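You operate a simulated robot arm through the tools that you are given. There is no shell and no other tool.

You are at the controls of a simulated robot arm. One attempt, no reset.

Task
Set the controls near the wiring bench top. At the end: the terminal lever three is set to open; the screw collar one is turned to locked; the terminal lever one is set to open; the terminal lever two is set to open; whatever was shut is shut again. Leave all else as you found it, and nothing knocked over.

Only the result counts: the job must be done as asked and must still hold three seconds after the hand-in. Knocking over, shifting, dropping, spilling or breaking anything else fails it.

Robot
A 7-joint arm with a two-finger parallel gripper, fixed in place. Base frame: the origin is at the foot of the arm, x ahead of it, y to its left, z up; the work surface is at about z = 860. Readings come in mm, degrees, newtons and seconds.
Its first joint turns from -132.0 to 132.0 degrees. Payload 3.91 kg.
The tool frame sits at the grasp point between the pads (the TCP): z along the fingers, y along the line on which they close. The tips reach 30 mm beyond it. The gripper opens to 110 mm. The fingers are 20 mm wide and 10 mm thick; the gripper's body (48 by 112 mm) begins 55 mm behind the TCP.
Orientation is that of the tool frame in the base frame, as [roll, pitch, yaw] about the fixed x, y, z axes, in that order (R = Rz(yaw) Ry(pitch) Rx(roll)). With the fingers straight down and closing along the base's y, the tool's x points along the base's -x, its y along +y and its z along -z.

Tools
- The arm moves only by the tool apply_moves. Its arguments are lists of equal length, an entry for each row: "slide": the shift along the tool's x, y, z in units of 200 mm (1.0 is 200 mm), a list of three; "rot": the turn, a rotation vector about the tool's x, y, z in units of 90 degrees (1.0 is 90 degrees), a list of three; "hand": the finger opening in mm, from 0 to 110. In form: {"slide": [[x, y, z], ...], "rot": [[wx, wy, wz], ...], "hand": [hand, ...]}. A call has 1 to 20 rows; each row is the pose to reach, as a shift and turn from the pose commanded when the call began, along the tool's axes at that moment. A call with a number of a shift or a turn outside -1 to 1 is refused whole. Each row takes 0.2 s and may step no farther than 50 mm and 8.6 degrees from the row before; otherwise, or with a gripper value out of range, the whole call is refused. Where a pose cannot be reached the arm comes as near as it can. A force on the tool above 40 N (or 10 N above the force at the start of the call, whichever is more), or a blocked arm, ends the call early, and 0.2 s more pass. The fingers move at their own pace (about 108 mm/s each) and stop on an object; they squeeze with about 20 N. The grip force told is the motor's: it shows also when the fingers shut on nothing. Time passes only in rows, and 0.2 s behind the last, so rows that repeat a pose let the fingers close. It gives the time, the measured TCP pose, the force on the tool (base axes), the opening and the grip force at its end, in the units of the frame above (readings bear some noise), with the torque about the TCP (base axes, N m) and any sound that the robot's microphone picked up.
- Cameras (640 x 400 px; columns grow to the right, rows downward): "scene" is fixed at [218.9, 499.4, 1647.6]; the picture's right is [-0.56, -0.83, 0.00], its down [-0.58, 0.39, -0.71] and it looks along [0.59, -0.40, -0.70] (base axes); focal length 348 px, centre (320, 200). "wrist" rides on the gripper at [72, 17, -103] in the tool frame; the picture's right is [-0.23, 0.97, 0.00], its down [-0.76, -0.18, -0.62] and it looks along [-0.61, -0.14, 0.78] (tool axes); focal length 222 px, centre (320, 200). There is no depth. A picture from a camera that has moved, and an enlarged one, comes with that camera's place and axes in the base frame and with its lens.
- get_image(camera): a new picture of that camera. The clock stands still meanwhile.
- close_up(camera, box): a new picture of the part [left, top, right, bottom] of that camera's present view, enlarged. The clock stands still meanwhile.
- close_job(): hands the job in; it is judged then, once.

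Places have to be worked out from the pictures, the camera data and where the tool is seen. Open the gripper and draw the arm clear of the work before you hand the job in, unless the task says otherwise.

The tools are called after ">>>" as a command line: name --argument value ..., lists and objects as JSON in quotes. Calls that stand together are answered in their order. apply_moves: Moves the arm, as the interface text tells. Its arguments: {"type":"object","properties":{"slide":{"type":"array"},"rot":{"type":"array"},"hand":{"type":"array"}},"required":["slide","rot","hand"]} The other tools are called the same way: get_image (camera) takes a picture; close_up (camera, box) takes an enlarged picture of a part of a camera's view; close_job () hands the job in.

At the start:

```text
time: 0.0
eef_pos: [685.4, 149.7, 1201.8]
tool_rot: [-180.0, 0.0, -179.9]
wrist_force: [-0.4, 0.2, 0.1]
wrist_torque: [0.01, -0.03, -0.04]
width: 109.9
finger_force: 0.0
```

scene: 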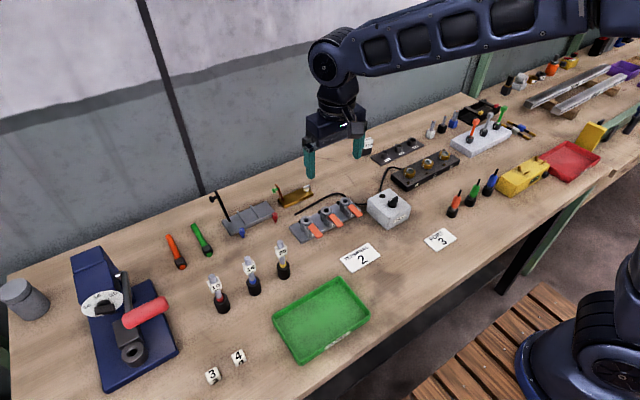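
wrist: 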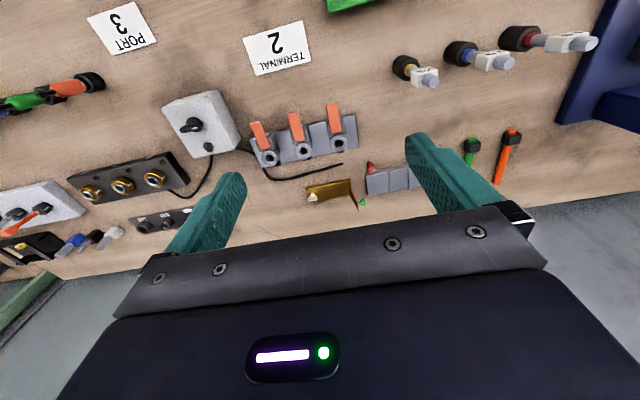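

I start by looking closely at the controls: the orange-lever terminal block, the dark panel with brass collars, and the grey box with a knob.

>>> close_up --camera "scene" --box '[280, 180, 420, 268]'

>>> close_up --camera "scene" --box '[360, 120, 520, 220]'

>>> close_up --camera "wrist" --box '[160, 60, 400, 210]'

>>> close_up --camera "wrist" --box '[0, 130, 240, 280]'

```text
4.55 times, centred on (350, 224) of scene
camera zoom: at [218.9, 499.4, 1647.6], right [-0.56, -0.83, 0.0], down [-0.58, 0.39, -0.71], along [0.59, -0.4, -0.7], focal length 1581 px, centre (184, 91)
```

zoom: 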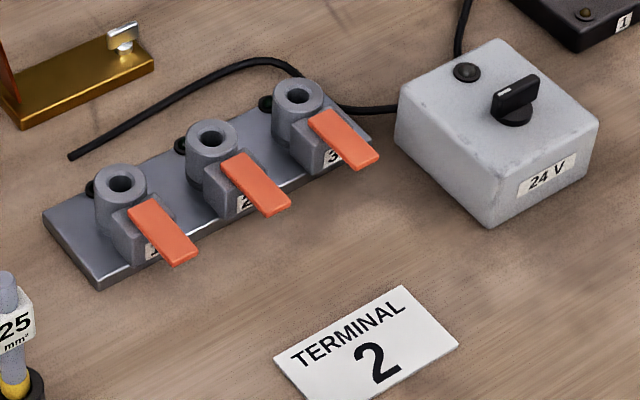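

```text
4.00 times, centred on (440, 170) of scene
camera zoom: at [218.9, 499.4, 1647.6], right [-0.56, -0.83, 0.0], down [-0.58, 0.39, -0.71], along [0.59, -0.4, -0.7], focal length 1391 px, centre (-160, 320)
```

zoom: 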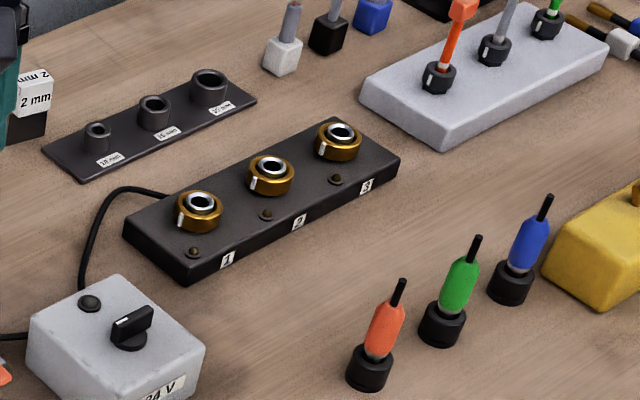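

```text
2.67 times, centred on (280, 135) of wrist
camera zoom: at [612.3, 166.1, 1304.8], right [0.23, 0.97, 0.0], down [0.76, -0.18, 0.62], along [0.61, -0.14, -0.78], focal length 592 px, centre (427, 373)
```

zoom: 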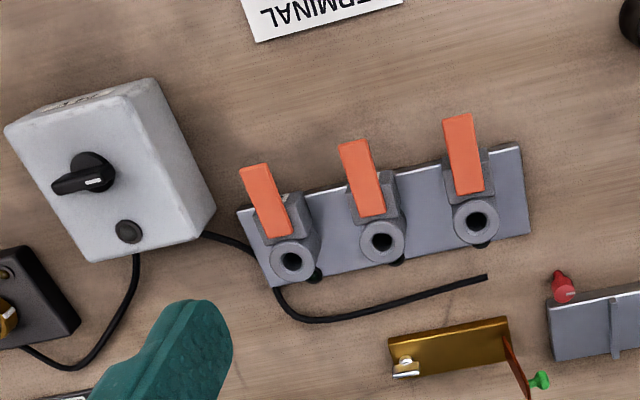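

```text
2.67 times, centred on (120, 205) of wrist
camera zoom: at [612.3, 166.1, 1304.8], right [0.23, 0.97, 0.0], down [0.76, -0.18, 0.62], along [0.61, -0.14, -0.78], focal length 592 px, centre (853, 187)
```

zoom: 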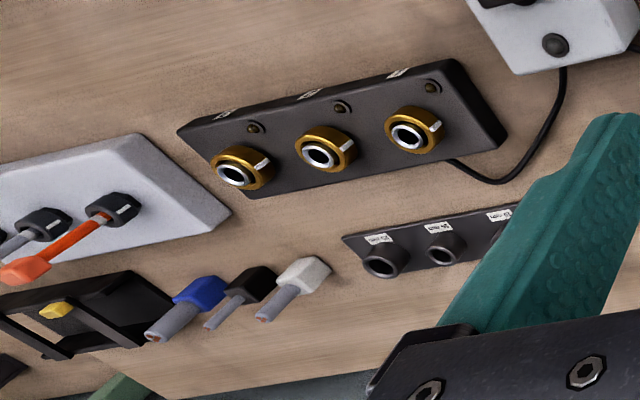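

The three orange levers lie low, pointing toward the robot, and collar 1 sits at roughly (790, -247). I move the wrist camera lower behind the terminal block to see the levers better.

>>> apply_moves --slide '[[0.051, -0.04, 0.178], [0.102, -0.08, 0.355], [0.154, -0.12, 0.533], [0.205, -0.16, 0.71]]' --rot '[[0, 0, 0], [0, 0, 0], [0, 0, 0], [0, 0, 0]]' --hand '[110, 110, 110, 110]'

>>> get_image --camera "wrist"

>>> get_image --camera "scene"

```text
time: 1.0
eef_pos: [643.2, 119.0, 1058.4]
tool_rot: [180.0, -0.1, -180.0]
wrist_force: [-0.8, 1.1, 0.2]
wrist_torque: [-0.03, 0.01, 0.02]
width: 109.6
finger_force: 0.1
```

```text
taken
camera wrist: at [571.7, 135.7, 1161.9], right [0.23, 0.97, 0.0], down [0.76, -0.18, 0.62], along [0.61, -0.14, -0.78], focal length 222 px, centre (320, 200)
```

wrist: 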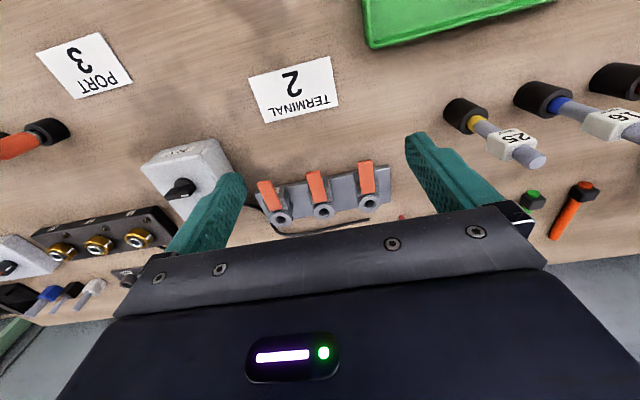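

```text
taken
```

scene: 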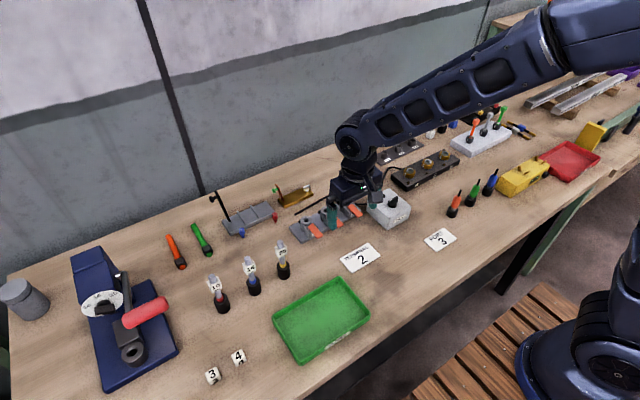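

The block sits near (775, 88). I take enlargements of the levers from here.

>>> close_up --camera "wrist" --box '[245, 145, 405, 245]'

>>> close_up --camera "wrist" --box '[20, 190, 180, 290]'

```text
4.00 times, centred on (325, 195) of wrist
camera zoom: at [571.7, 135.7, 1161.9], right [0.23, 0.97, 0.0], down [0.76, -0.18, 0.62], along [0.61, -0.14, -0.78], focal length 888 px, centre (300, 220)
```

zoom: 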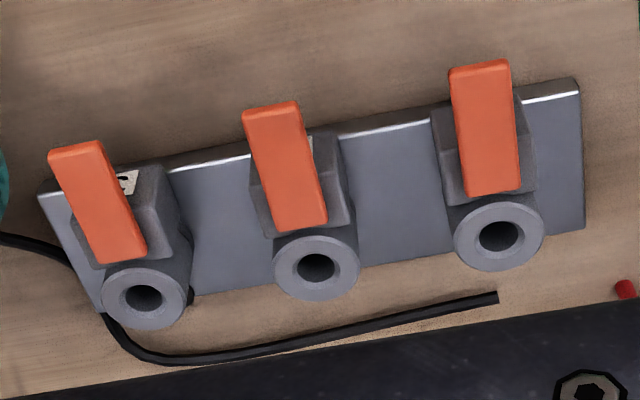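

```text
4.00 times, centred on (100, 240) of wrist
camera zoom: at [571.7, 135.7, 1161.9], right [0.23, 0.97, 0.0], down [0.76, -0.18, 0.62], along [0.61, -0.14, -0.78], focal length 888 px, centre (1200, 40)
```

zoom: 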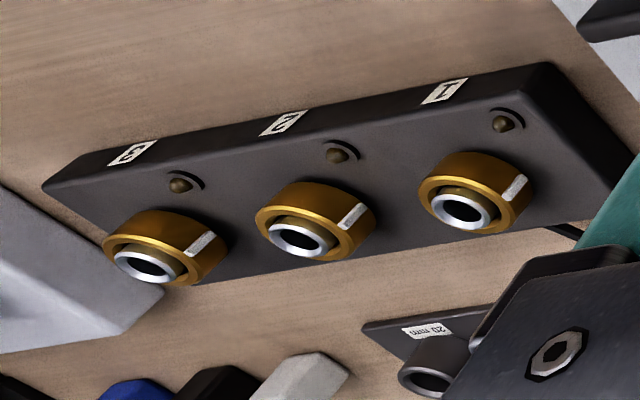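

Triangulating both views, the levers lie flat at z≈920, about 53 mm long (tip x≈713, hinge x≈766), at y≈161, 93 and 26. I go above lever 1's tip with the fingers partly open and check the alignment.

>>> apply_moves --slide '[[-0.126, 0.072, 0.1], [-0.252, 0.144, 0.2], [-0.378, 0.2165, 0.299], [-0.378, 0.2165, 0.45]]' --rot '[[0, 0, 0], [0, 0, 0], [0, 0, 0], [0, 0, 0]]' --hand '[80, 50, 40, 40]'

>>> get_image --camera "wrist"

>>> close_up --camera "scene" --box '[260, 140, 420, 240]'

```text
time: 2.0
eef_pos: [719.1, 160.5, 968.5]
tool_rot: [179.9, 0.1, -180.0]
wrist_force: [-1.1, -0.5, 0.4]
wrist_torque: [-0.01, 0.02, 0.02]
width: 40.3
finger_force: 0.0
```

```text
taken
camera wrist: at [647.5, 177.7, 1070.8], right [0.23, 0.97, 0.0], down [0.76, -0.18, 0.62], along [0.61, -0.14, -0.78], focal length 222 px, centre (320, 200)
```

wrist: 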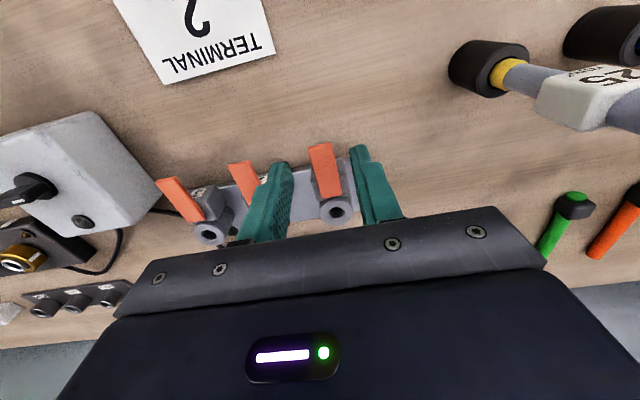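

```text
4.00 times, centred on (340, 190) of scene
camera zoom: at [218.9, 499.4, 1647.6], right [-0.56, -0.83, 0.0], down [-0.58, 0.39, -0.71], along [0.59, -0.4, -0.7], focal length 1391 px, centre (240, 240)
```

zoom: 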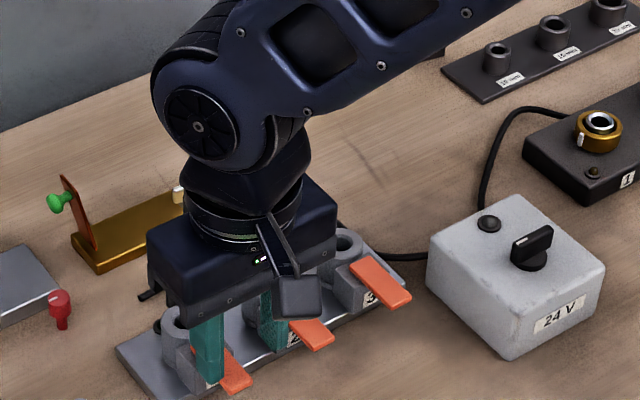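

Lever 1 lies between the fingers. I lower to z≈926 and close on its sides.

>>> apply_moves --slide '[[0, 0, 0.11], [0, 0, 0.215], [0, 0, 0.215], [0, 0, 0.215], [0, 0, 0.215]]' --rot '[[0, 0, 0], [0, 0, 0], [0, 0, 0], [0, 0, 0], [0, 0, 0]]' --hand '[40, 40, 20, 10, 8]'

>>> get_image --camera "wrist"

>>> close_up --camera "scene" --box '[260, 160, 420, 260]'

```text
time: 3.2
eef_pos: [719.8, 160.8, 925.5]
tool_rot: [-179.9, 0.0, -179.9]
wrist_force: [0.2, -7.2, -0.3]
wrist_torque: [-0.16, 0.02, -0.06]
width: 19.7
finger_force: 45.2
```

```text
taken
camera wrist: at [647.8, 177.0, 1028.5], right [0.23, 0.97, 0.0], down [0.76, -0.18, 0.62], along [0.61, -0.14, -0.78], focal length 222 px, centre (320, 200)
```

wrist: 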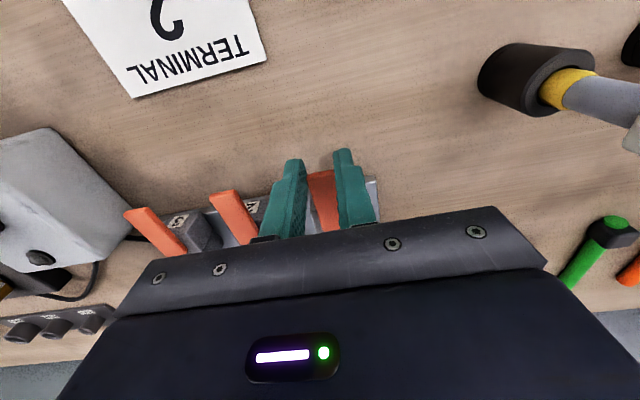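

```text
4.00 times, centred on (340, 210) of scene
camera zoom: at [218.9, 499.4, 1647.6], right [-0.56, -0.83, 0.0], down [-0.58, 0.39, -0.71], along [0.59, -0.4, -0.7], focal length 1391 px, centre (240, 160)
```

zoom: 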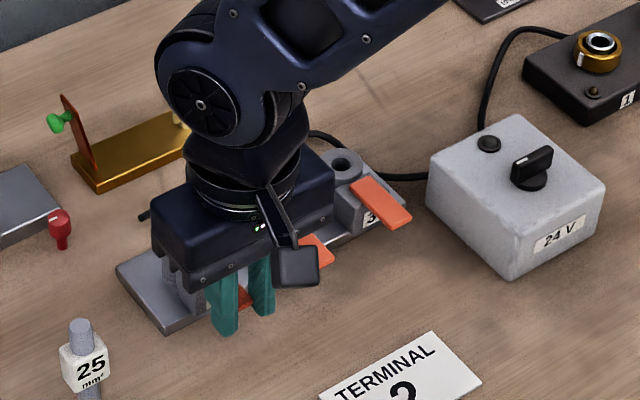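

The grip holds at 19.7 mm opening. I swing the lever up along an arc about its hinge, first to about 45°, keeping the fingers squeezed.

>>> apply_moves --slide '[[-0.002, -0.003, -0.03], [-0.0079, -0.003, -0.0595], [-0.018, -0.003, -0.088], [-0.0308, -0.003, -0.115], [-0.048, -0.003, -0.14], [-0.0675, -0.003, -0.1625]]' --rot '[[0, 0, 0], [0, 0, 0], [0, 0, 0], [0, 0, 0], [0, 0, 0], [0, 0, 0]]' --hand '[8, 8, 8, 8, 8, 8]'

>>> get_image --camera "wrist"

>>> close_up --camera "scene" --box '[260, 160, 420, 260]'

```text
time: 4.6
eef_pos: [732.7, 160.7, 959.0]
tool_rot: [-179.9, -0.1, -179.9]
wrist_force: [-9.5, 5.4, -21.7]
wrist_torque: [0.16, 1.36, 0.0]
width: 20.0
finger_force: 45.1
```

```text
taken
camera wrist: at [660.9, 176.8, 1062.3], right [0.23, 0.97, 0.0], down [0.76, -0.18, 0.62], along [0.61, -0.14, -0.78], focal length 222 px, centre (320, 200)
```

wrist: 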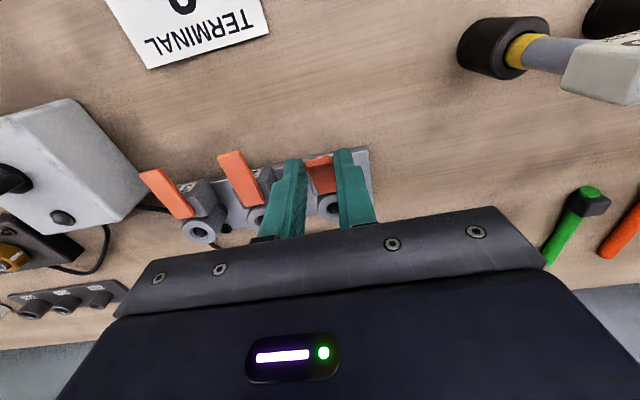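

```text
4.00 times, centred on (340, 210) of scene
camera zoom: at [218.9, 499.4, 1647.6], right [-0.56, -0.83, 0.0], down [-0.58, 0.39, -0.71], along [0.59, -0.4, -0.7], focal length 1391 px, centre (240, 160)
```

zoom: 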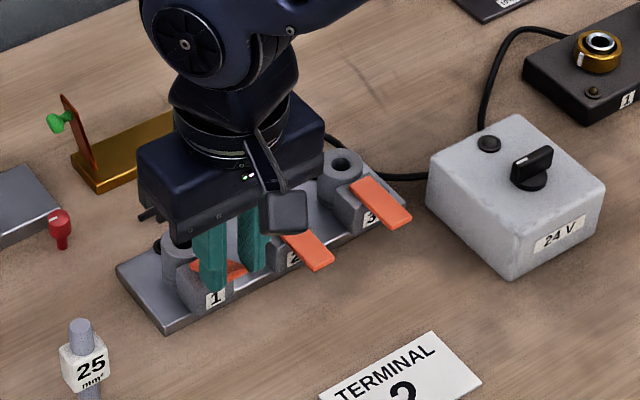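

The lever rises, but the pads' twist resistance (1.4 N m) loads the tool. I release to see whether the lever stays where it is, and to then push it on from the robot's side.

>>> apply_moves --slide '[[0, 0, 0], [0, 0, 0]]' --rot '[[0, 0, 0], [0, 0, 0]]' --hand '[36, 40]'

>>> get_image --camera "wrist"

>>> close_up --camera "scene" --box '[280, 190, 400, 265]'

```text
time: 5.2
eef_pos: [733.5, 159.2, 959.0]
tool_rot: [-180.0, 0.0, 180.0]
wrist_force: [-0.1, 0.1, 0.3]
wrist_torque: [0.0, -0.01, -0.01]
width: 40.1
finger_force: 0.0
```

```text
taken
camera wrist: at [661.3, 176.1, 1063.1], right [0.23, 0.97, 0.0], down [0.76, -0.18, 0.62], along [0.61, -0.14, -0.78], focal length 222 px, centre (320, 200)
```

wrist: 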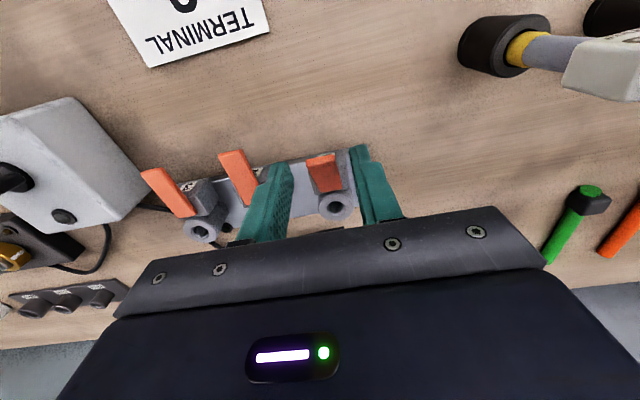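

```text
5.33 times, centred on (340, 228) of scene
camera zoom: at [218.9, 499.4, 1647.6], right [-0.56, -0.83, 0.0], down [-0.58, 0.39, -0.71], along [0.59, -0.4, -0.7], focal length 1854 px, centre (213, 53)
```

zoom: 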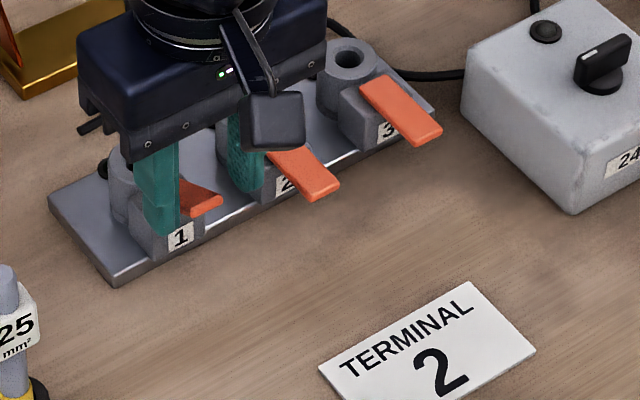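

The lever stays raised at roughly 40°. I back out toward the robot, close the fingers, and push the lever forward past its tip to upright.

>>> apply_moves --slide '[[0.12, 0, 0], [0.25, 0, 0], [0.25, 0, -0.03], [0.25, 0, -0.03], [0.19, 0, -0.03], [0.13, 0, -0.03], [0.07, 0, -0.03], [0.01, 0, -0.03], [-0.03, 0, -0.03], [-0.06, 0, -0.03], [-0.09, 0, -0.03]]' --rot '[[0, 0, 0], [0, 0, 0], [0, 0, 0], [0, 0, 0], [0, 0, 0], [0, 0, 0], [0, 0, 0], [0, 0, 0], [0, 0, 0], [0, 0, 0], [0, 0, 0]]' --hand '[40, 40, 0, 0, 0, 0, 0, 0, 0, 0, 0]'

>>> get_image --camera "wrist"

>>> close_up --camera "scene" --box '[280, 180, 400, 255]'

```text
time: 7.0
eef_pos: [720.6, 158.0, 964.7]
tool_rot: [-179.8, -0.4, 180.0]
wrist_force: [-25.0, -5.6, 15.3]
wrist_torque: [-0.26, 0.57, -0.01]
width: 0.0
finger_force: 19.9
stopped in row 8: the force on the tool passed its limit at 62 N (the readings are from after the stop); the commanded pose is now the measured one
```

```text
taken
camera wrist: at [648.7, 176.3, 1068.2], right [0.23, 0.97, 0.0], down [0.77, -0.18, 0.62], along [0.6, -0.14, -0.79], focal length 222 px, centre (320, 200)
```

wrist: 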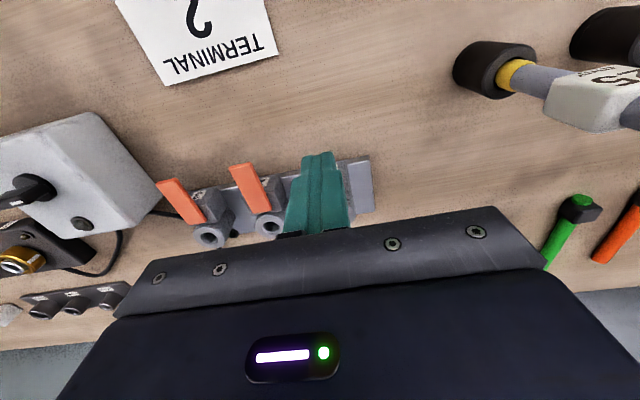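

```text
5.33 times, centred on (340, 218) of scene
camera zoom: at [218.9, 499.4, 1647.6], right [-0.56, -0.83, 0.0], down [-0.58, 0.39, -0.71], along [0.59, -0.4, -0.7], focal length 1854 px, centre (213, 107)
```

zoom: 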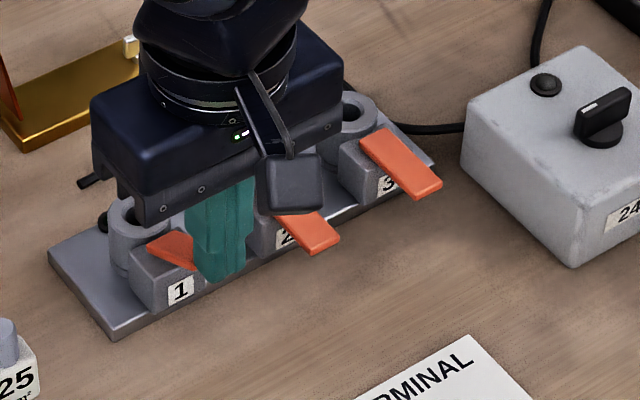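

The push met strong resistance at x≈730, which might be the lever's end stop. I back away and up to see the lever's present angle.

>>> apply_moves --slide '[[0.08, 0, 0], [0.2, 0, -0.1], [0.35, 0, -0.3], [0.5, 0, -0.45]]' --rot '[[0, 0, 0], [0, 0, 0], [0, 0, 0], [0, 0, 0]]' --hand '[0, 0, 0, 0]'

>>> close_up --camera "wrist" --box '[220, 120, 460, 270]'

>>> close_up --camera "scene" --box '[280, 180, 400, 255]'

>>> get_image --camera "scene"

```text
time: 8.0
eef_pos: [622.7, 158.6, 1052.7]
tool_rot: [-179.9, -0.5, -179.9]
wrist_force: [0.0, 0.1, -0.9]
wrist_torque: [-0.01, 0.05, 0.02]
width: 0.0
finger_force: 19.8
```

```text
2.67 times, centred on (340, 195) of wrist
camera zoom: at [550.9, 176.0, 1156.6], right [0.23, 0.97, 0.0], down [0.77, -0.18, 0.62], along [0.6, -0.14, -0.79], focal length 592 px, centre (267, 213)
```

zoom: 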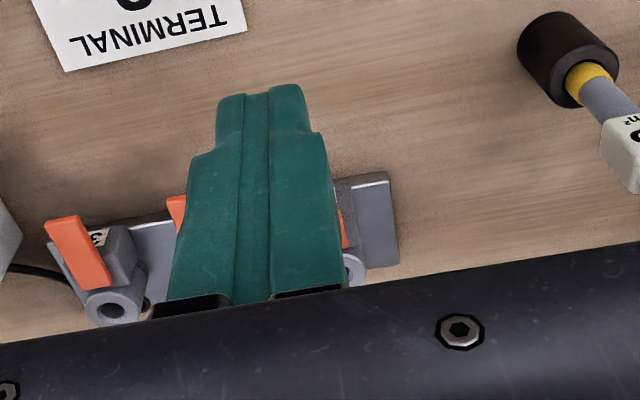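

```text
5.33 times, centred on (340, 218) of scene
camera zoom: at [218.9, 499.4, 1647.6], right [-0.56, -0.83, 0.0], down [-0.58, 0.39, -0.71], along [0.59, -0.4, -0.7], focal length 1854 px, centre (213, 107)
```

zoom: 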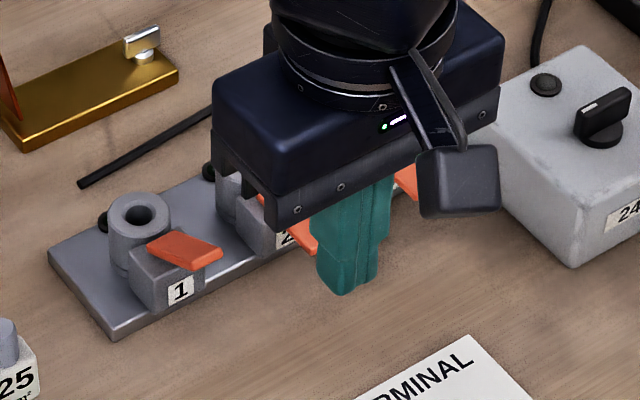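

```text
taken
```

scene: 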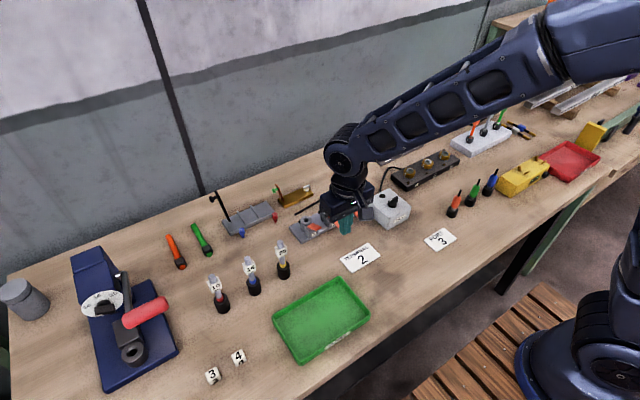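

Lever 1 is visibly tilted up compared to the others. I zoom in to estimate its angle.

>>> close_up --camera "scene" --box '[284, 208, 332, 238]'

```text
13.33 times, centred on (308, 223) of scene
camera zoom: at [218.9, 499.4, 1647.6], right [-0.56, -0.83, 0.0], down [-0.58, 0.39, -0.71], along [0.59, -0.4, -0.7], focal length 4636 px, centre (480, -107)
```

zoom: 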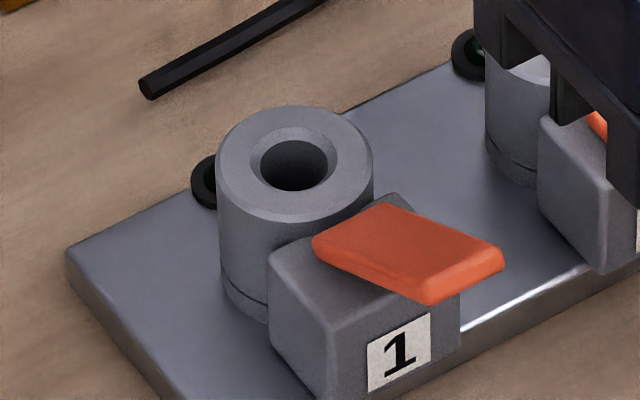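

Lever 1 stands at about 31° and did not yield further. I move the arm clear to the right and back to inspect the block and its small lamps.

>>> apply_moves --slide '[[0.0, 0.2, -0.1], [0.0, 0.4, -0.2], [0.0, 0.6, -0.3], [0.0, 0.75, -0.35]]' --rot '[[0, 0, 0], [0, 0, 0], [0, 0, 0], [0, 0, 0]]' --hand '[0, 0, 0, 0]'

>>> close_up --camera "scene" --box '[280, 180, 400, 255]'

>>> get_image --camera "scene"

>>> get_image --camera "wrist"

```text
time: 9.0
eef_pos: [622.3, 310.5, 1125.3]
tool_rot: [-180.0, -0.4, 180.0]
wrist_force: [0.1, -0.3, 0.7]
wrist_torque: [0.01, 0.03, 0.01]
width: 0.2
finger_force: 20.2
```

```text
5.33 times, centred on (340, 218) of scene
camera zoom: at [218.9, 499.4, 1647.6], right [-0.56, -0.83, 0.0], down [-0.58, 0.39, -0.71], along [0.59, -0.4, -0.7], focal length 1854 px, centre (213, 107)
```

zoom: 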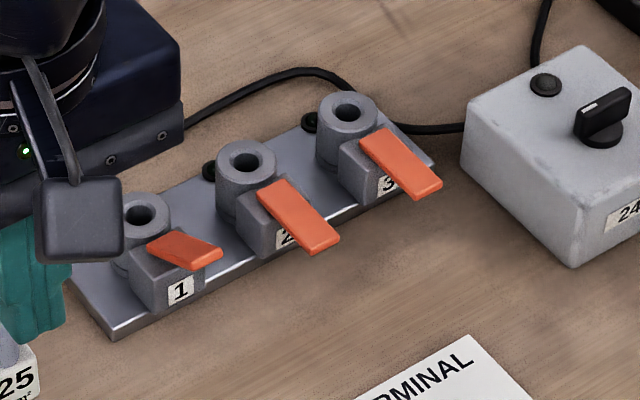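

```text
taken
```

scene: 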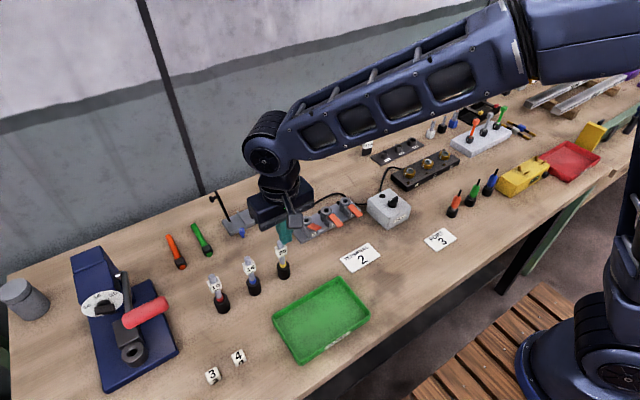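

```text
taken
camera wrist: at [551.5, 327.8, 1230.5], right [0.23, 0.97, 0.0], down [0.77, -0.18, 0.62], along [0.6, -0.14, -0.79], focal length 222 px, centre (320, 200)
```

wrist: 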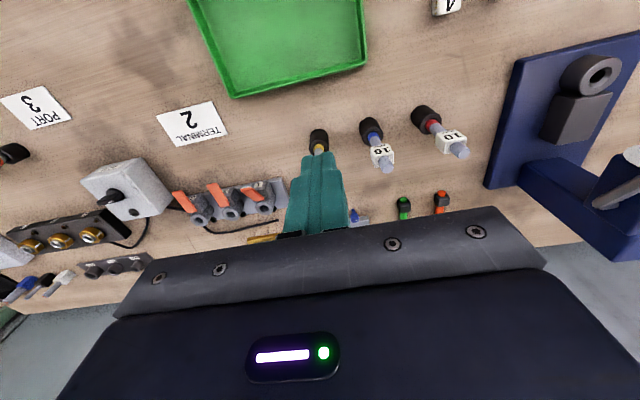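

I zoom on the small lamps behind terminals 2 and 3.

>>> close_up --camera "scene" --box '[310, 195, 358, 225]'

>>> close_up --camera "wrist" --box '[165, 165, 293, 245]'

```text
13.33 times, centred on (334, 210) of scene
camera zoom: at [218.9, 499.4, 1647.6], right [-0.56, -0.83, 0.0], down [-0.58, 0.39, -0.71], along [0.59, -0.4, -0.7], focal length 4636 px, centre (133, 67)
```

zoom: 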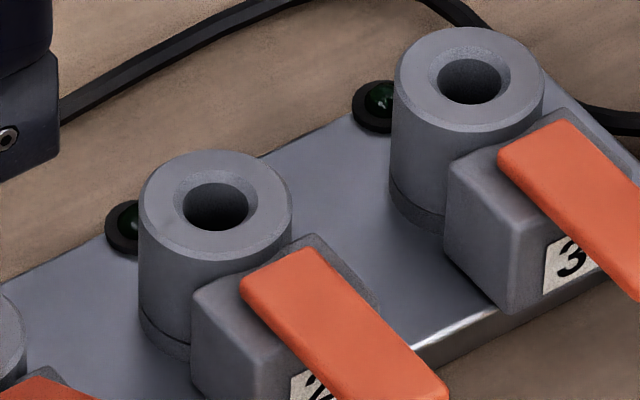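

```text
5.00 times, centred on (229, 205) of wrist
camera zoom: at [551.5, 327.8, 1230.5], right [0.23, 0.97, 0.0], down [0.77, -0.18, 0.62], along [0.6, -0.14, -0.79], focal length 1111 px, centre (775, 175)
```

zoom: 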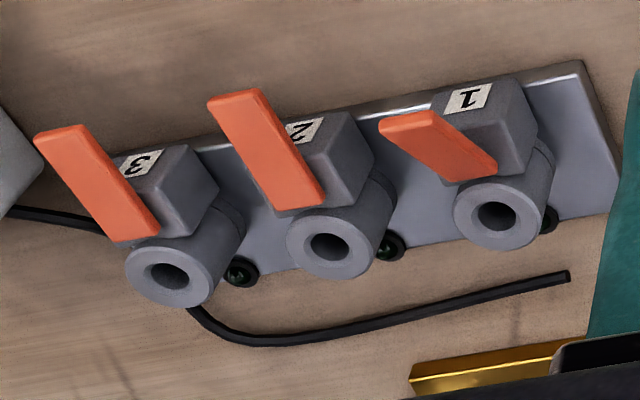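

The lamps are unlit, and lever 1 clearly is partway up. I check the finger geometry from the scene camera before pushing more slowly.

>>> close_up --camera "scene" --box '[240, 180, 320, 260]'

```text
5.00 times, centred on (280, 220) of scene
camera zoom: at [218.9, 499.4, 1647.6], right [-0.56, -0.83, 0.0], down [-0.58, 0.39, -0.71], along [0.59, -0.4, -0.7], focal length 1739 px, centre (520, 100)
```

zoom: 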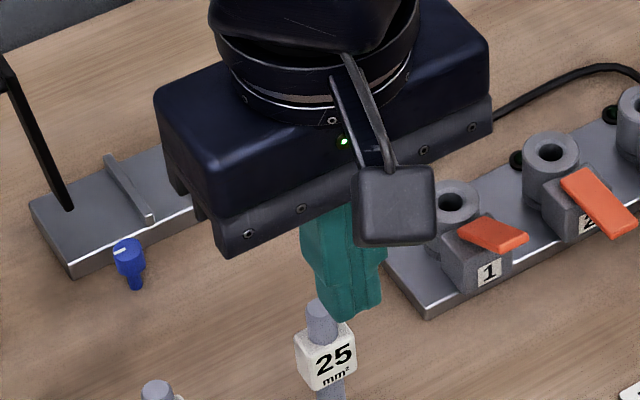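

I return behind lever 1 with closed fingers and push it slowly in small steps, so that I can see at what position and force it moves or stops.

>>> apply_moves --slide '[[-0.058, -0.151, 0.095], [-0.116, -0.302, 0.19], [-0.174, -0.453, 0.285], [-0.232, -0.604, 0.38], [-0.2885, -0.755, 0.475], [-0.2885, -0.755, 0.65], [-0.2885, -0.755, 0.8], [-0.36, -0.755, 0.8], [-0.42, -0.755, 0.8]]' --rot '[[0, 0, 0], [0, 0, 0], [0, 0, 0], [0, 0, 0], [0, 0, 0], [0, 0, 0], [0, 0, 0], [0, 0, 0], [0, 0, 0]]' --hand '[0, 0, 0, 0, 0, 0, 0, 0, 0]'

>>> close_up --camera "scene" --box '[270, 180, 390, 255]'

```text
time: 11.0
eef_pos: [705.5, 158.7, 964.2]
tool_rot: [-179.9, -0.5, 180.0]
wrist_force: [0.7, 0.0, 0.7]
wrist_torque: [-0.03, -0.01, 0.02]
width: 0.1
finger_force: 19.8
```

```text
5.33 times, centred on (330, 218) of scene
camera zoom: at [218.9, 499.4, 1647.6], right [-0.56, -0.83, 0.0], down [-0.58, 0.39, -0.71], along [0.59, -0.4, -0.7], focal length 1854 px, centre (267, 107)
```

zoom: 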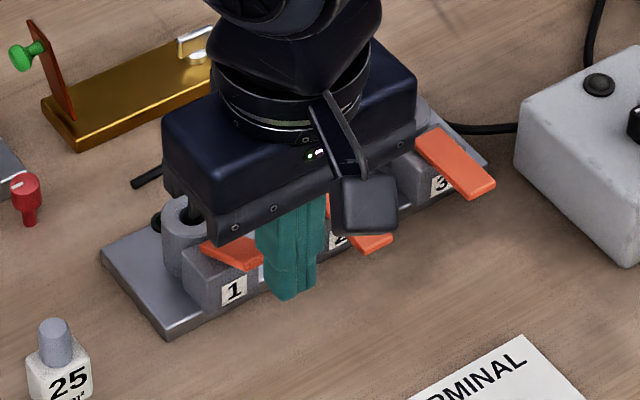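

No contact yet at x=705. I push forward in 2 mm steps.

>>> apply_moves --slide '[[-0.01, 0, 0], [-0.02, 0, 0], [-0.03, 0, 0], [-0.04, 0, 0], [-0.05, 0, 0], [-0.055, 0, 0], [-0.06, 0, 0], [-0.065, 0, 0], [-0.07, 0, 0], [-0.075, 0, 0], [-0.08, 0, 0], [-0.085, 0, 0], [-0.09, 0, 0], [-0.095, 0, 0], [-0.1, 0, 0]]' --rot '[[0, 0, 0], [0, 0, 0], [0, 0, 0], [0, 0, 0], [0, 0, 0], [0, 0, 0], [0, 0, 0], [0, 0, 0], [0, 0, 0], [0, 0, 0], [0, 0, 0], [0, 0, 0], [0, 0, 0], [0, 0, 0], [0, 0, 0]]' --hand '[0, 0, 0, 0, 0, 0, 0, 0, 0, 0, 0, 0, 0, 0, 0]'

>>> close_up --camera "scene" --box '[270, 180, 390, 255]'

```text
time: 13.4
eef_pos: [719.2, 158.6, 963.5]
tool_rot: [-179.8, -0.7, 179.9]
wrist_force: [-17.0, -5.0, 11.0]
wrist_torque: [-0.16, 0.44, -0.02]
width: 0.0
finger_force: 20.3
stopped in row 12: the force on the tool passed its limit at 43 N (the readings are from after the stop); the commanded pose is now the measured one
```

```text
5.33 times, centred on (330, 218) of scene
camera zoom: at [218.9, 499.4, 1647.6], right [-0.56, -0.83, 0.0], down [-0.58, 0.39, -0.71], along [0.59, -0.4, -0.7], focal length 1854 px, centre (267, 107)
```

zoom: 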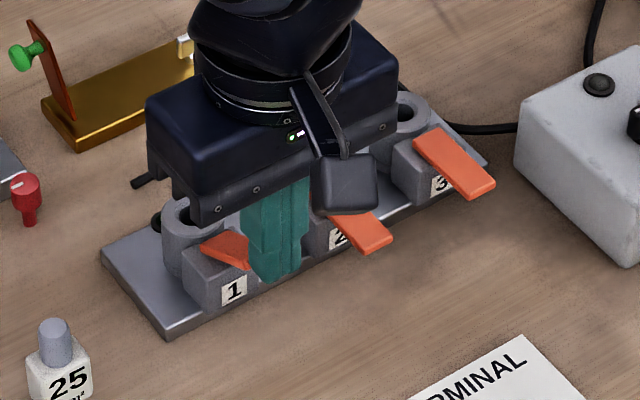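

The reaction (−17, 0, +11) N points along the lever's own axis: I was only pressing on its end face, which cannot turn it. I back off, open, tilt the fingers forward 30°, and straddle the lever's tip so I can grip it and rotate with it.

>>> apply_moves --slide '[[0.06, 0.0, 0], [0.15, 0.003, -0.05], [0.15, 0.006, -0.05], [0.15, 0.007, -0.05], [0.15, 0.007, -0.05], [0.15, 0.007, -0.05], [0.08, 0.007, 0.01], [0.016, 0.007, 0.0625]]' --rot '[[0, 0, 0], [0, -0.04, 0], [0, -0.12, 0], [0, -0.2, 0], [0, -0.28, 0], [0, -0.33, 0], [0, -0.33, 0], [0, -0.33, 0]]' --hand '[0, 30, 40, 40, 40, 40, 40, 40]'

>>> get_image --camera "wrist"

>>> close_up --camera "scene" --box '[270, 180, 390, 255]'

```text
time: 15.2
eef_pos: [716.4, 160.7, 953.4]
tool_rot: [-179.8, 29.2, -180.0]
wrist_force: [0.9, -0.2, 0.0]
wrist_torque: [0.04, 0.03, 0.02]
width: 39.9
finger_force: 0.0
```

```text
taken
camera wrist: at [603.4, 177.2, 1007.2], right [0.2, 0.97, 0.11], down [0.36, -0.18, 0.92], along [0.91, -0.14, -0.39], focal length 222 px, centre (320, 200)
```

wrist: 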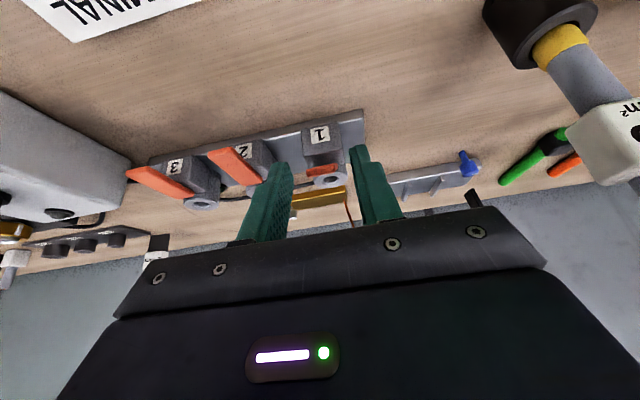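

```text
5.33 times, centred on (330, 218) of scene
camera zoom: at [218.9, 499.4, 1647.6], right [-0.56, -0.83, 0.0], down [-0.58, 0.39, -0.71], along [0.59, -0.4, -0.7], focal length 1854 px, centre (267, 107)
```

zoom: 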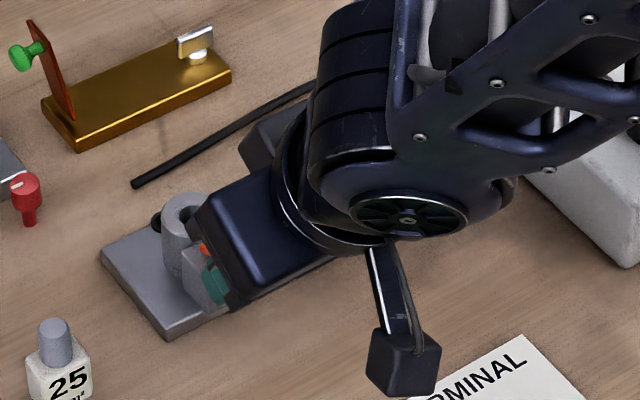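

The fingers straddle lever 1. I zoom in on it to judge its position between the fingertips.

>>> close_up --camera "wrist" --box '[240, 110, 400, 210]'

```text
4.00 times, centred on (320, 160) of wrist
camera zoom: at [603.4, 177.2, 1007.2], right [0.2, 0.97, 0.11], down [0.36, -0.18, 0.92], along [0.91, -0.14, -0.39], focal length 888 px, centre (320, 360)
```

zoom: 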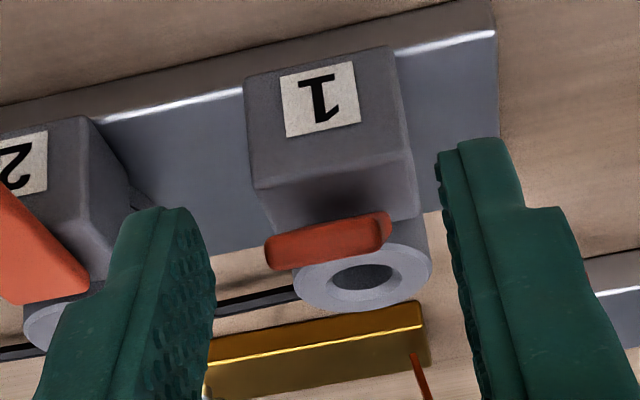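

Lever 1's end is near (720, 162, 938), well between the pads. I close on it.

>>> apply_moves --slide '[[0, 0.004, 0], [0, 0.004, 0], [0, 0.004, 0]]' --rot '[[0, 0, 0], [0, 0, 0], [0, 0, 0]]' --hand '[20, 8, 8]'

```text
time: 16.1
eef_pos: [717.2, 159.5, 951.7]
tool_rot: [-179.8, 29.1, -179.8]
wrist_force: [-2.2, -10.7, 2.8]
wrist_torque: [-0.25, -0.07, -0.17]
width: 19.3
finger_force: 45.2
```

Gripped at 19.3 mm. I now rotate tool and lever together about the hinge (764, 916), 24° in 4° steps, easing 2 mm in −y.

>>> apply_moves --slide '[[-0.0194, -0.008, -0.0076], [-0.0392, -0.008, -0.0138], [-0.0594, -0.008, -0.0186], [-0.08, -0.008, -0.022], [-0.1006, -0.008, -0.024], [-0.1215, -0.008, -0.0244]]' --rot '[[0, 0.0444, 0], [0, 0.0889, 0], [0, 0.1333, 0], [0, 0.1778, 0], [0, 0.2222, 0], [0, 0.2667, 0]]' --hand '[8, 8, 8, 8, 8, 8]'

>>> get_image --camera "wrist"

>>> close_up --camera "scene" --box '[270, 180, 390, 255]'

```text
time: 17.4
eef_pos: [738.2, 159.7, 967.1]
tool_rot: [-179.9, 5.1, 180.0]
wrist_force: [12.3, 15.3, 21.1]
wrist_torque: [0.38, -1.55, 0.03]
width: 19.5
finger_force: 45.1
```

```text
taken
camera wrist: at [656.0, 176.9, 1063.9], right [0.23, 0.97, 0.02], down [0.7, -0.18, 0.69], along [0.67, -0.14, -0.72], focal length 222 px, centre (320, 200)
```

wrist: 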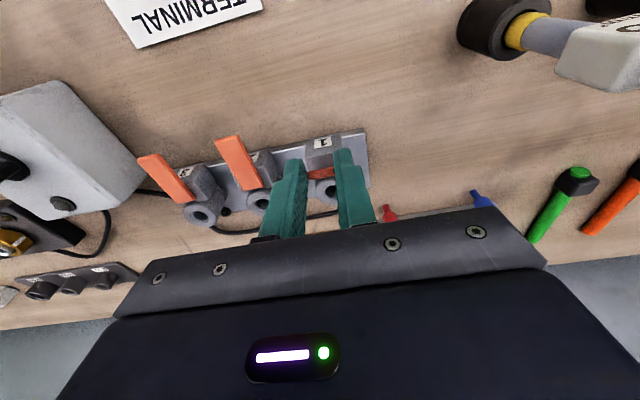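

```text
5.33 times, centred on (330, 218) of scene
camera zoom: at [218.9, 499.4, 1647.6], right [-0.56, -0.83, 0.0], down [-0.58, 0.39, -0.71], along [0.59, -0.4, -0.7], focal length 1854 px, centre (267, 107)
```

zoom: 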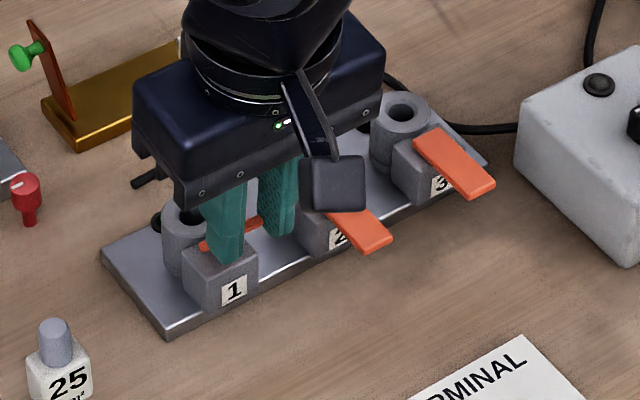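

The net moment about the hinge is small (≈0.4 N m), so the lever is turning freely; the remaining force says the real pivot is a bit lower. I continue 12° more with a corrected pivot (768, 908).

>>> apply_moves --slide '[[-0.0059, 0.004, -0.0095], [-0.0225, 0.004, -0.0155], [-0.0392, 0.004, -0.0212], [-0.0564, 0.004, -0.0255], [-0.0736, 0.004, -0.0294]]' --rot '[[0, 0, 0], [0, 0.0333, 0], [0, 0.0667, 0], [0, 0.1, 0], [0, 0.1333, 0]]' --hand '[8, 8, 8, 8, 8]'

>>> close_up --camera "scene" --box '[270, 180, 390, 255]'

>>> close_up --camera "wrist" --box '[200, 110, 400, 235]'

```text
time: 18.6
eef_pos: [750.0, 160.9, 974.5]
tool_rot: [-179.8, -7.2, 180.0]
wrist_force: [-1.3, 10.5, -9.5]
wrist_torque: [0.18, -1.17, 0.04]
width: 19.6
finger_force: 45.1
```

```text
5.33 times, centred on (330, 218) of scene
camera zoom: at [218.9, 499.4, 1647.6], right [-0.56, -0.83, 0.0], down [-0.58, 0.39, -0.71], along [0.59, -0.4, -0.7], focal length 1854 px, centre (267, 107)
```

zoom: 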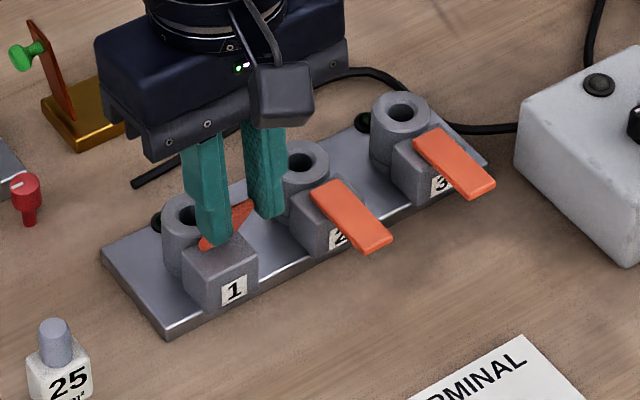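

```text
3.20 times, centred on (300, 172) of wrist
camera zoom: at [691.2, 177.4, 1084.8], right [0.22, 0.97, -0.03], down [0.83, -0.17, 0.53], along [0.51, -0.14, -0.85], focal length 711 px, centre (384, 288)
```

zoom: 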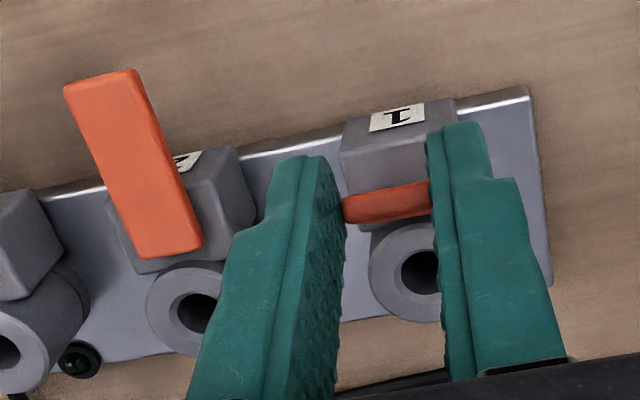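

Lever 1 now appears at about 65–70°. I try 6° more to see whether it has reached its stop.

>>> apply_moves --slide '[[-0.0169, 0.003, -0.0064], [-0.034, 0.003, -0.0117], [-0.034, 0.003, -0.0117]]' --rot '[[0, 0.0333, 0], [0, 0.0667, 0], [0, 0.0667, 0]]' --hand '[8, 8, 8]'

>>> close_up --camera "scene" --box '[284, 200, 332, 230]'

```text
time: 19.4
eef_pos: [755.3, 160.1, 975.1]
tool_rot: [-179.8, -13.2, -179.9]
wrist_force: [-35.2, 0.3, -12.8]
wrist_torque: [0.04, 1.3, -0.01]
width: 19.8
finger_force: 45.3
```

```text
13.33 times, centred on (308, 215) of scene
camera zoom: at [218.9, 499.4, 1647.6], right [-0.56, -0.83, 0.0], down [-0.58, 0.39, -0.71], along [0.59, -0.4, -0.7], focal length 4636 px, centre (480, 0)
```

zoom: 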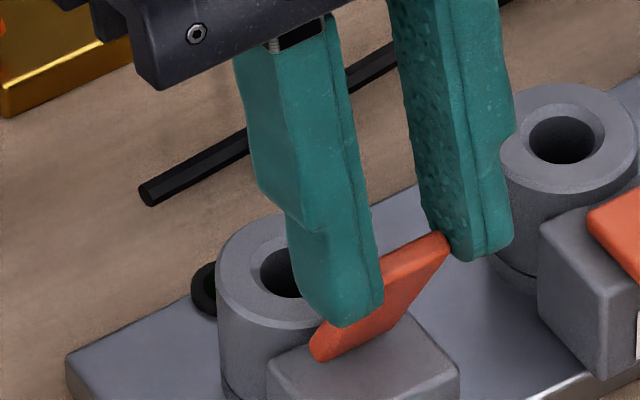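

Resistance is now building strongly (−35 N), suggesting the stop. I open the fingers in place and check where the lever rests.

>>> apply_moves --slide '[[0, 0, 0], [0, 0, 0]]' --rot '[[0, 0, 0], [0, 0, 0]]' --hand '[30, 40]'

>>> close_up --camera "scene" --box '[284, 200, 332, 230]'

>>> close_up --camera "wrist" --box '[200, 110, 400, 235]'

```text
time: 20.1
eef_pos: [759.2, 160.5, 975.8]
tool_rot: [-179.8, -12.9, 180.0]
wrist_force: [0.1, 0.4, 1.3]
wrist_torque: [0.02, 0.03, -0.01]
width: 39.8
finger_force: 0.2
```

```text
13.33 times, centred on (308, 215) of scene
camera zoom: at [218.9, 499.4, 1647.6], right [-0.56, -0.83, 0.0], down [-0.58, 0.39, -0.71], along [0.59, -0.4, -0.7], focal length 4636 px, centre (480, 0)
```

zoom: 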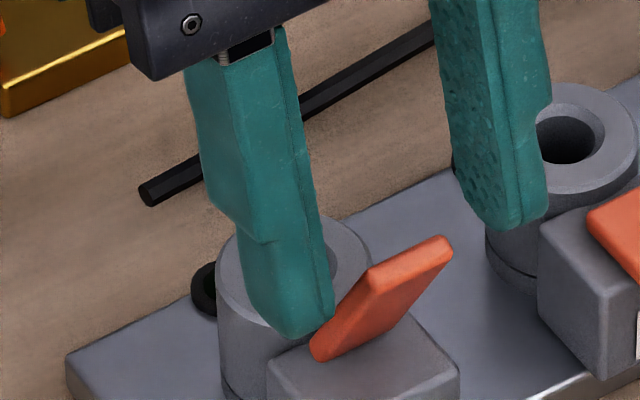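

```text
3.20 times, centred on (300, 172) of wrist
camera zoom: at [711.2, 177.4, 1092.7], right [0.22, 0.97, -0.05], down [0.88, -0.18, 0.44], along [0.42, -0.14, -0.9], focal length 711 px, centre (384, 288)
```

zoom: 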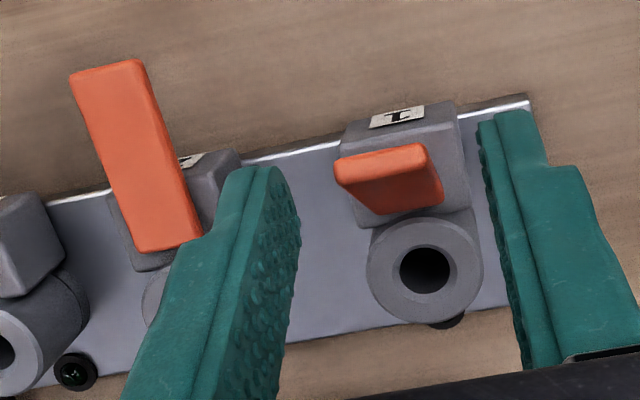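

Lever 1 now rests at about 65° (tip near (743, 964)). To test whether that is its stop, I back off, close the fingers, and will push gently on its underside.

>>> apply_moves --slide '[[0.122, 0, 0.028], [0.2435, 0, 0.0563], [0.2806, 0, 0.0957], [0.2806, 0, 0.0957], [0.2806, 0, 0.0957], [0.183, 0, 0.073]]' --rot '[[0, -0.05, 0], [0, -0.1, 0], [0, -0.1433, 0], [0, -0.1433, 0], [0, -0.1433, 0], [0, -0.1433, 0]]' --hand '[40, 40, 20, 0, 0, 0]'

>>> close_up --camera "scene" --box '[280, 195, 344, 235]'

```text
time: 21.4
eef_pos: [718.6, 160.0, 970.5]
tool_rot: [-179.8, 0.0, 180.0]
wrist_force: [0.1, 0.1, -0.6]
wrist_torque: [-0.01, 0.04, 0.0]
width: 0.3
finger_force: 19.9
```

```text
10.00 times, centred on (312, 215) of scene
camera zoom: at [218.9, 499.4, 1647.6], right [-0.56, -0.83, 0.0], down [-0.58, 0.39, -0.71], along [0.59, -0.4, -0.7], focal length 3477 px, centre (400, 50)
```

zoom: 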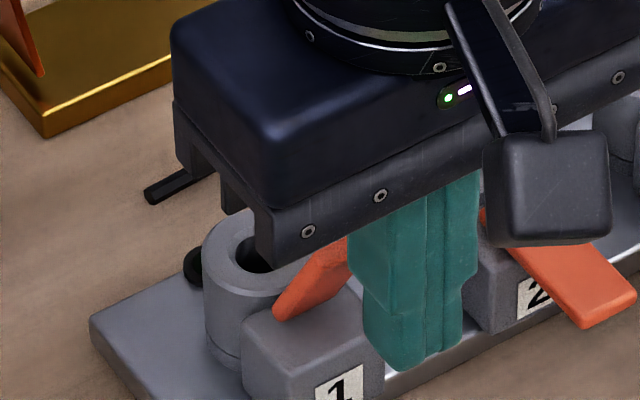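

Fingers are closed just behind the upright lever. I push slowly in +x by up to 30 mm.

>>> apply_moves --slide '[[-0.02, 0, 0], [-0.04, 0, 0], [-0.055, 0, 0], [-0.07, 0, 0], [-0.08, 0, 0], [-0.09, 0, 0], [-0.1, 0, 0], [-0.11, 0, 0], [-0.12, 0, 0], [-0.13, 0, 0], [-0.14, 0, 0], [-0.15, 0, 0]]' --rot '[[0, 0, 0], [0, 0, 0], [0, 0, 0], [0, 0, 0], [0, 0, 0], [0, 0, 0], [0, 0, 0], [0, 0, 0], [0, 0, 0], [0, 0, 0], [0, 0, 0], [0, 0, 0]]' --hand '[0, 0, 0, 0, 0, 0, 0, 0, 0, 0, 0, 0]'

>>> close_up --camera "scene" --box '[280, 195, 344, 235]'

```text
time: 23.3
eef_pos: [737.0, 159.9, 970.5]
tool_rot: [-179.8, -0.2, -179.9]
wrist_force: [-17.3, -2.6, 5.9]
wrist_torque: [-0.16, 0.28, -0.06]
width: 0.0
finger_force: 20.0
stopped in row 9: the force on the tool passed its limit at 44 N (the readings are from after the stop); the commanded pose is now the measured one
```

```text
10.00 times, centred on (312, 215) of scene
camera zoom: at [218.9, 499.4, 1647.6], right [-0.56, -0.83, 0.0], down [-0.58, 0.39, -0.71], along [0.59, -0.4, -0.7], focal length 3477 px, centre (400, 50)
```

zoom: 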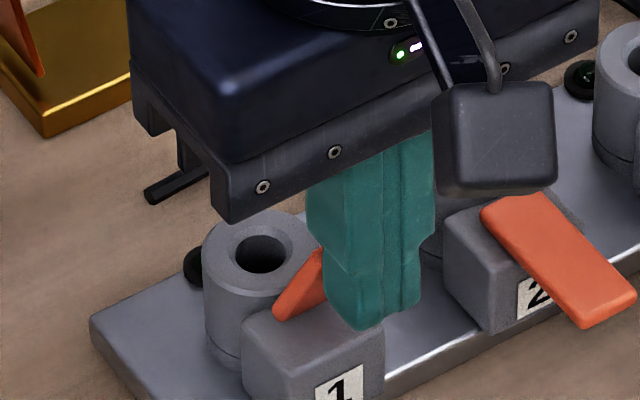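

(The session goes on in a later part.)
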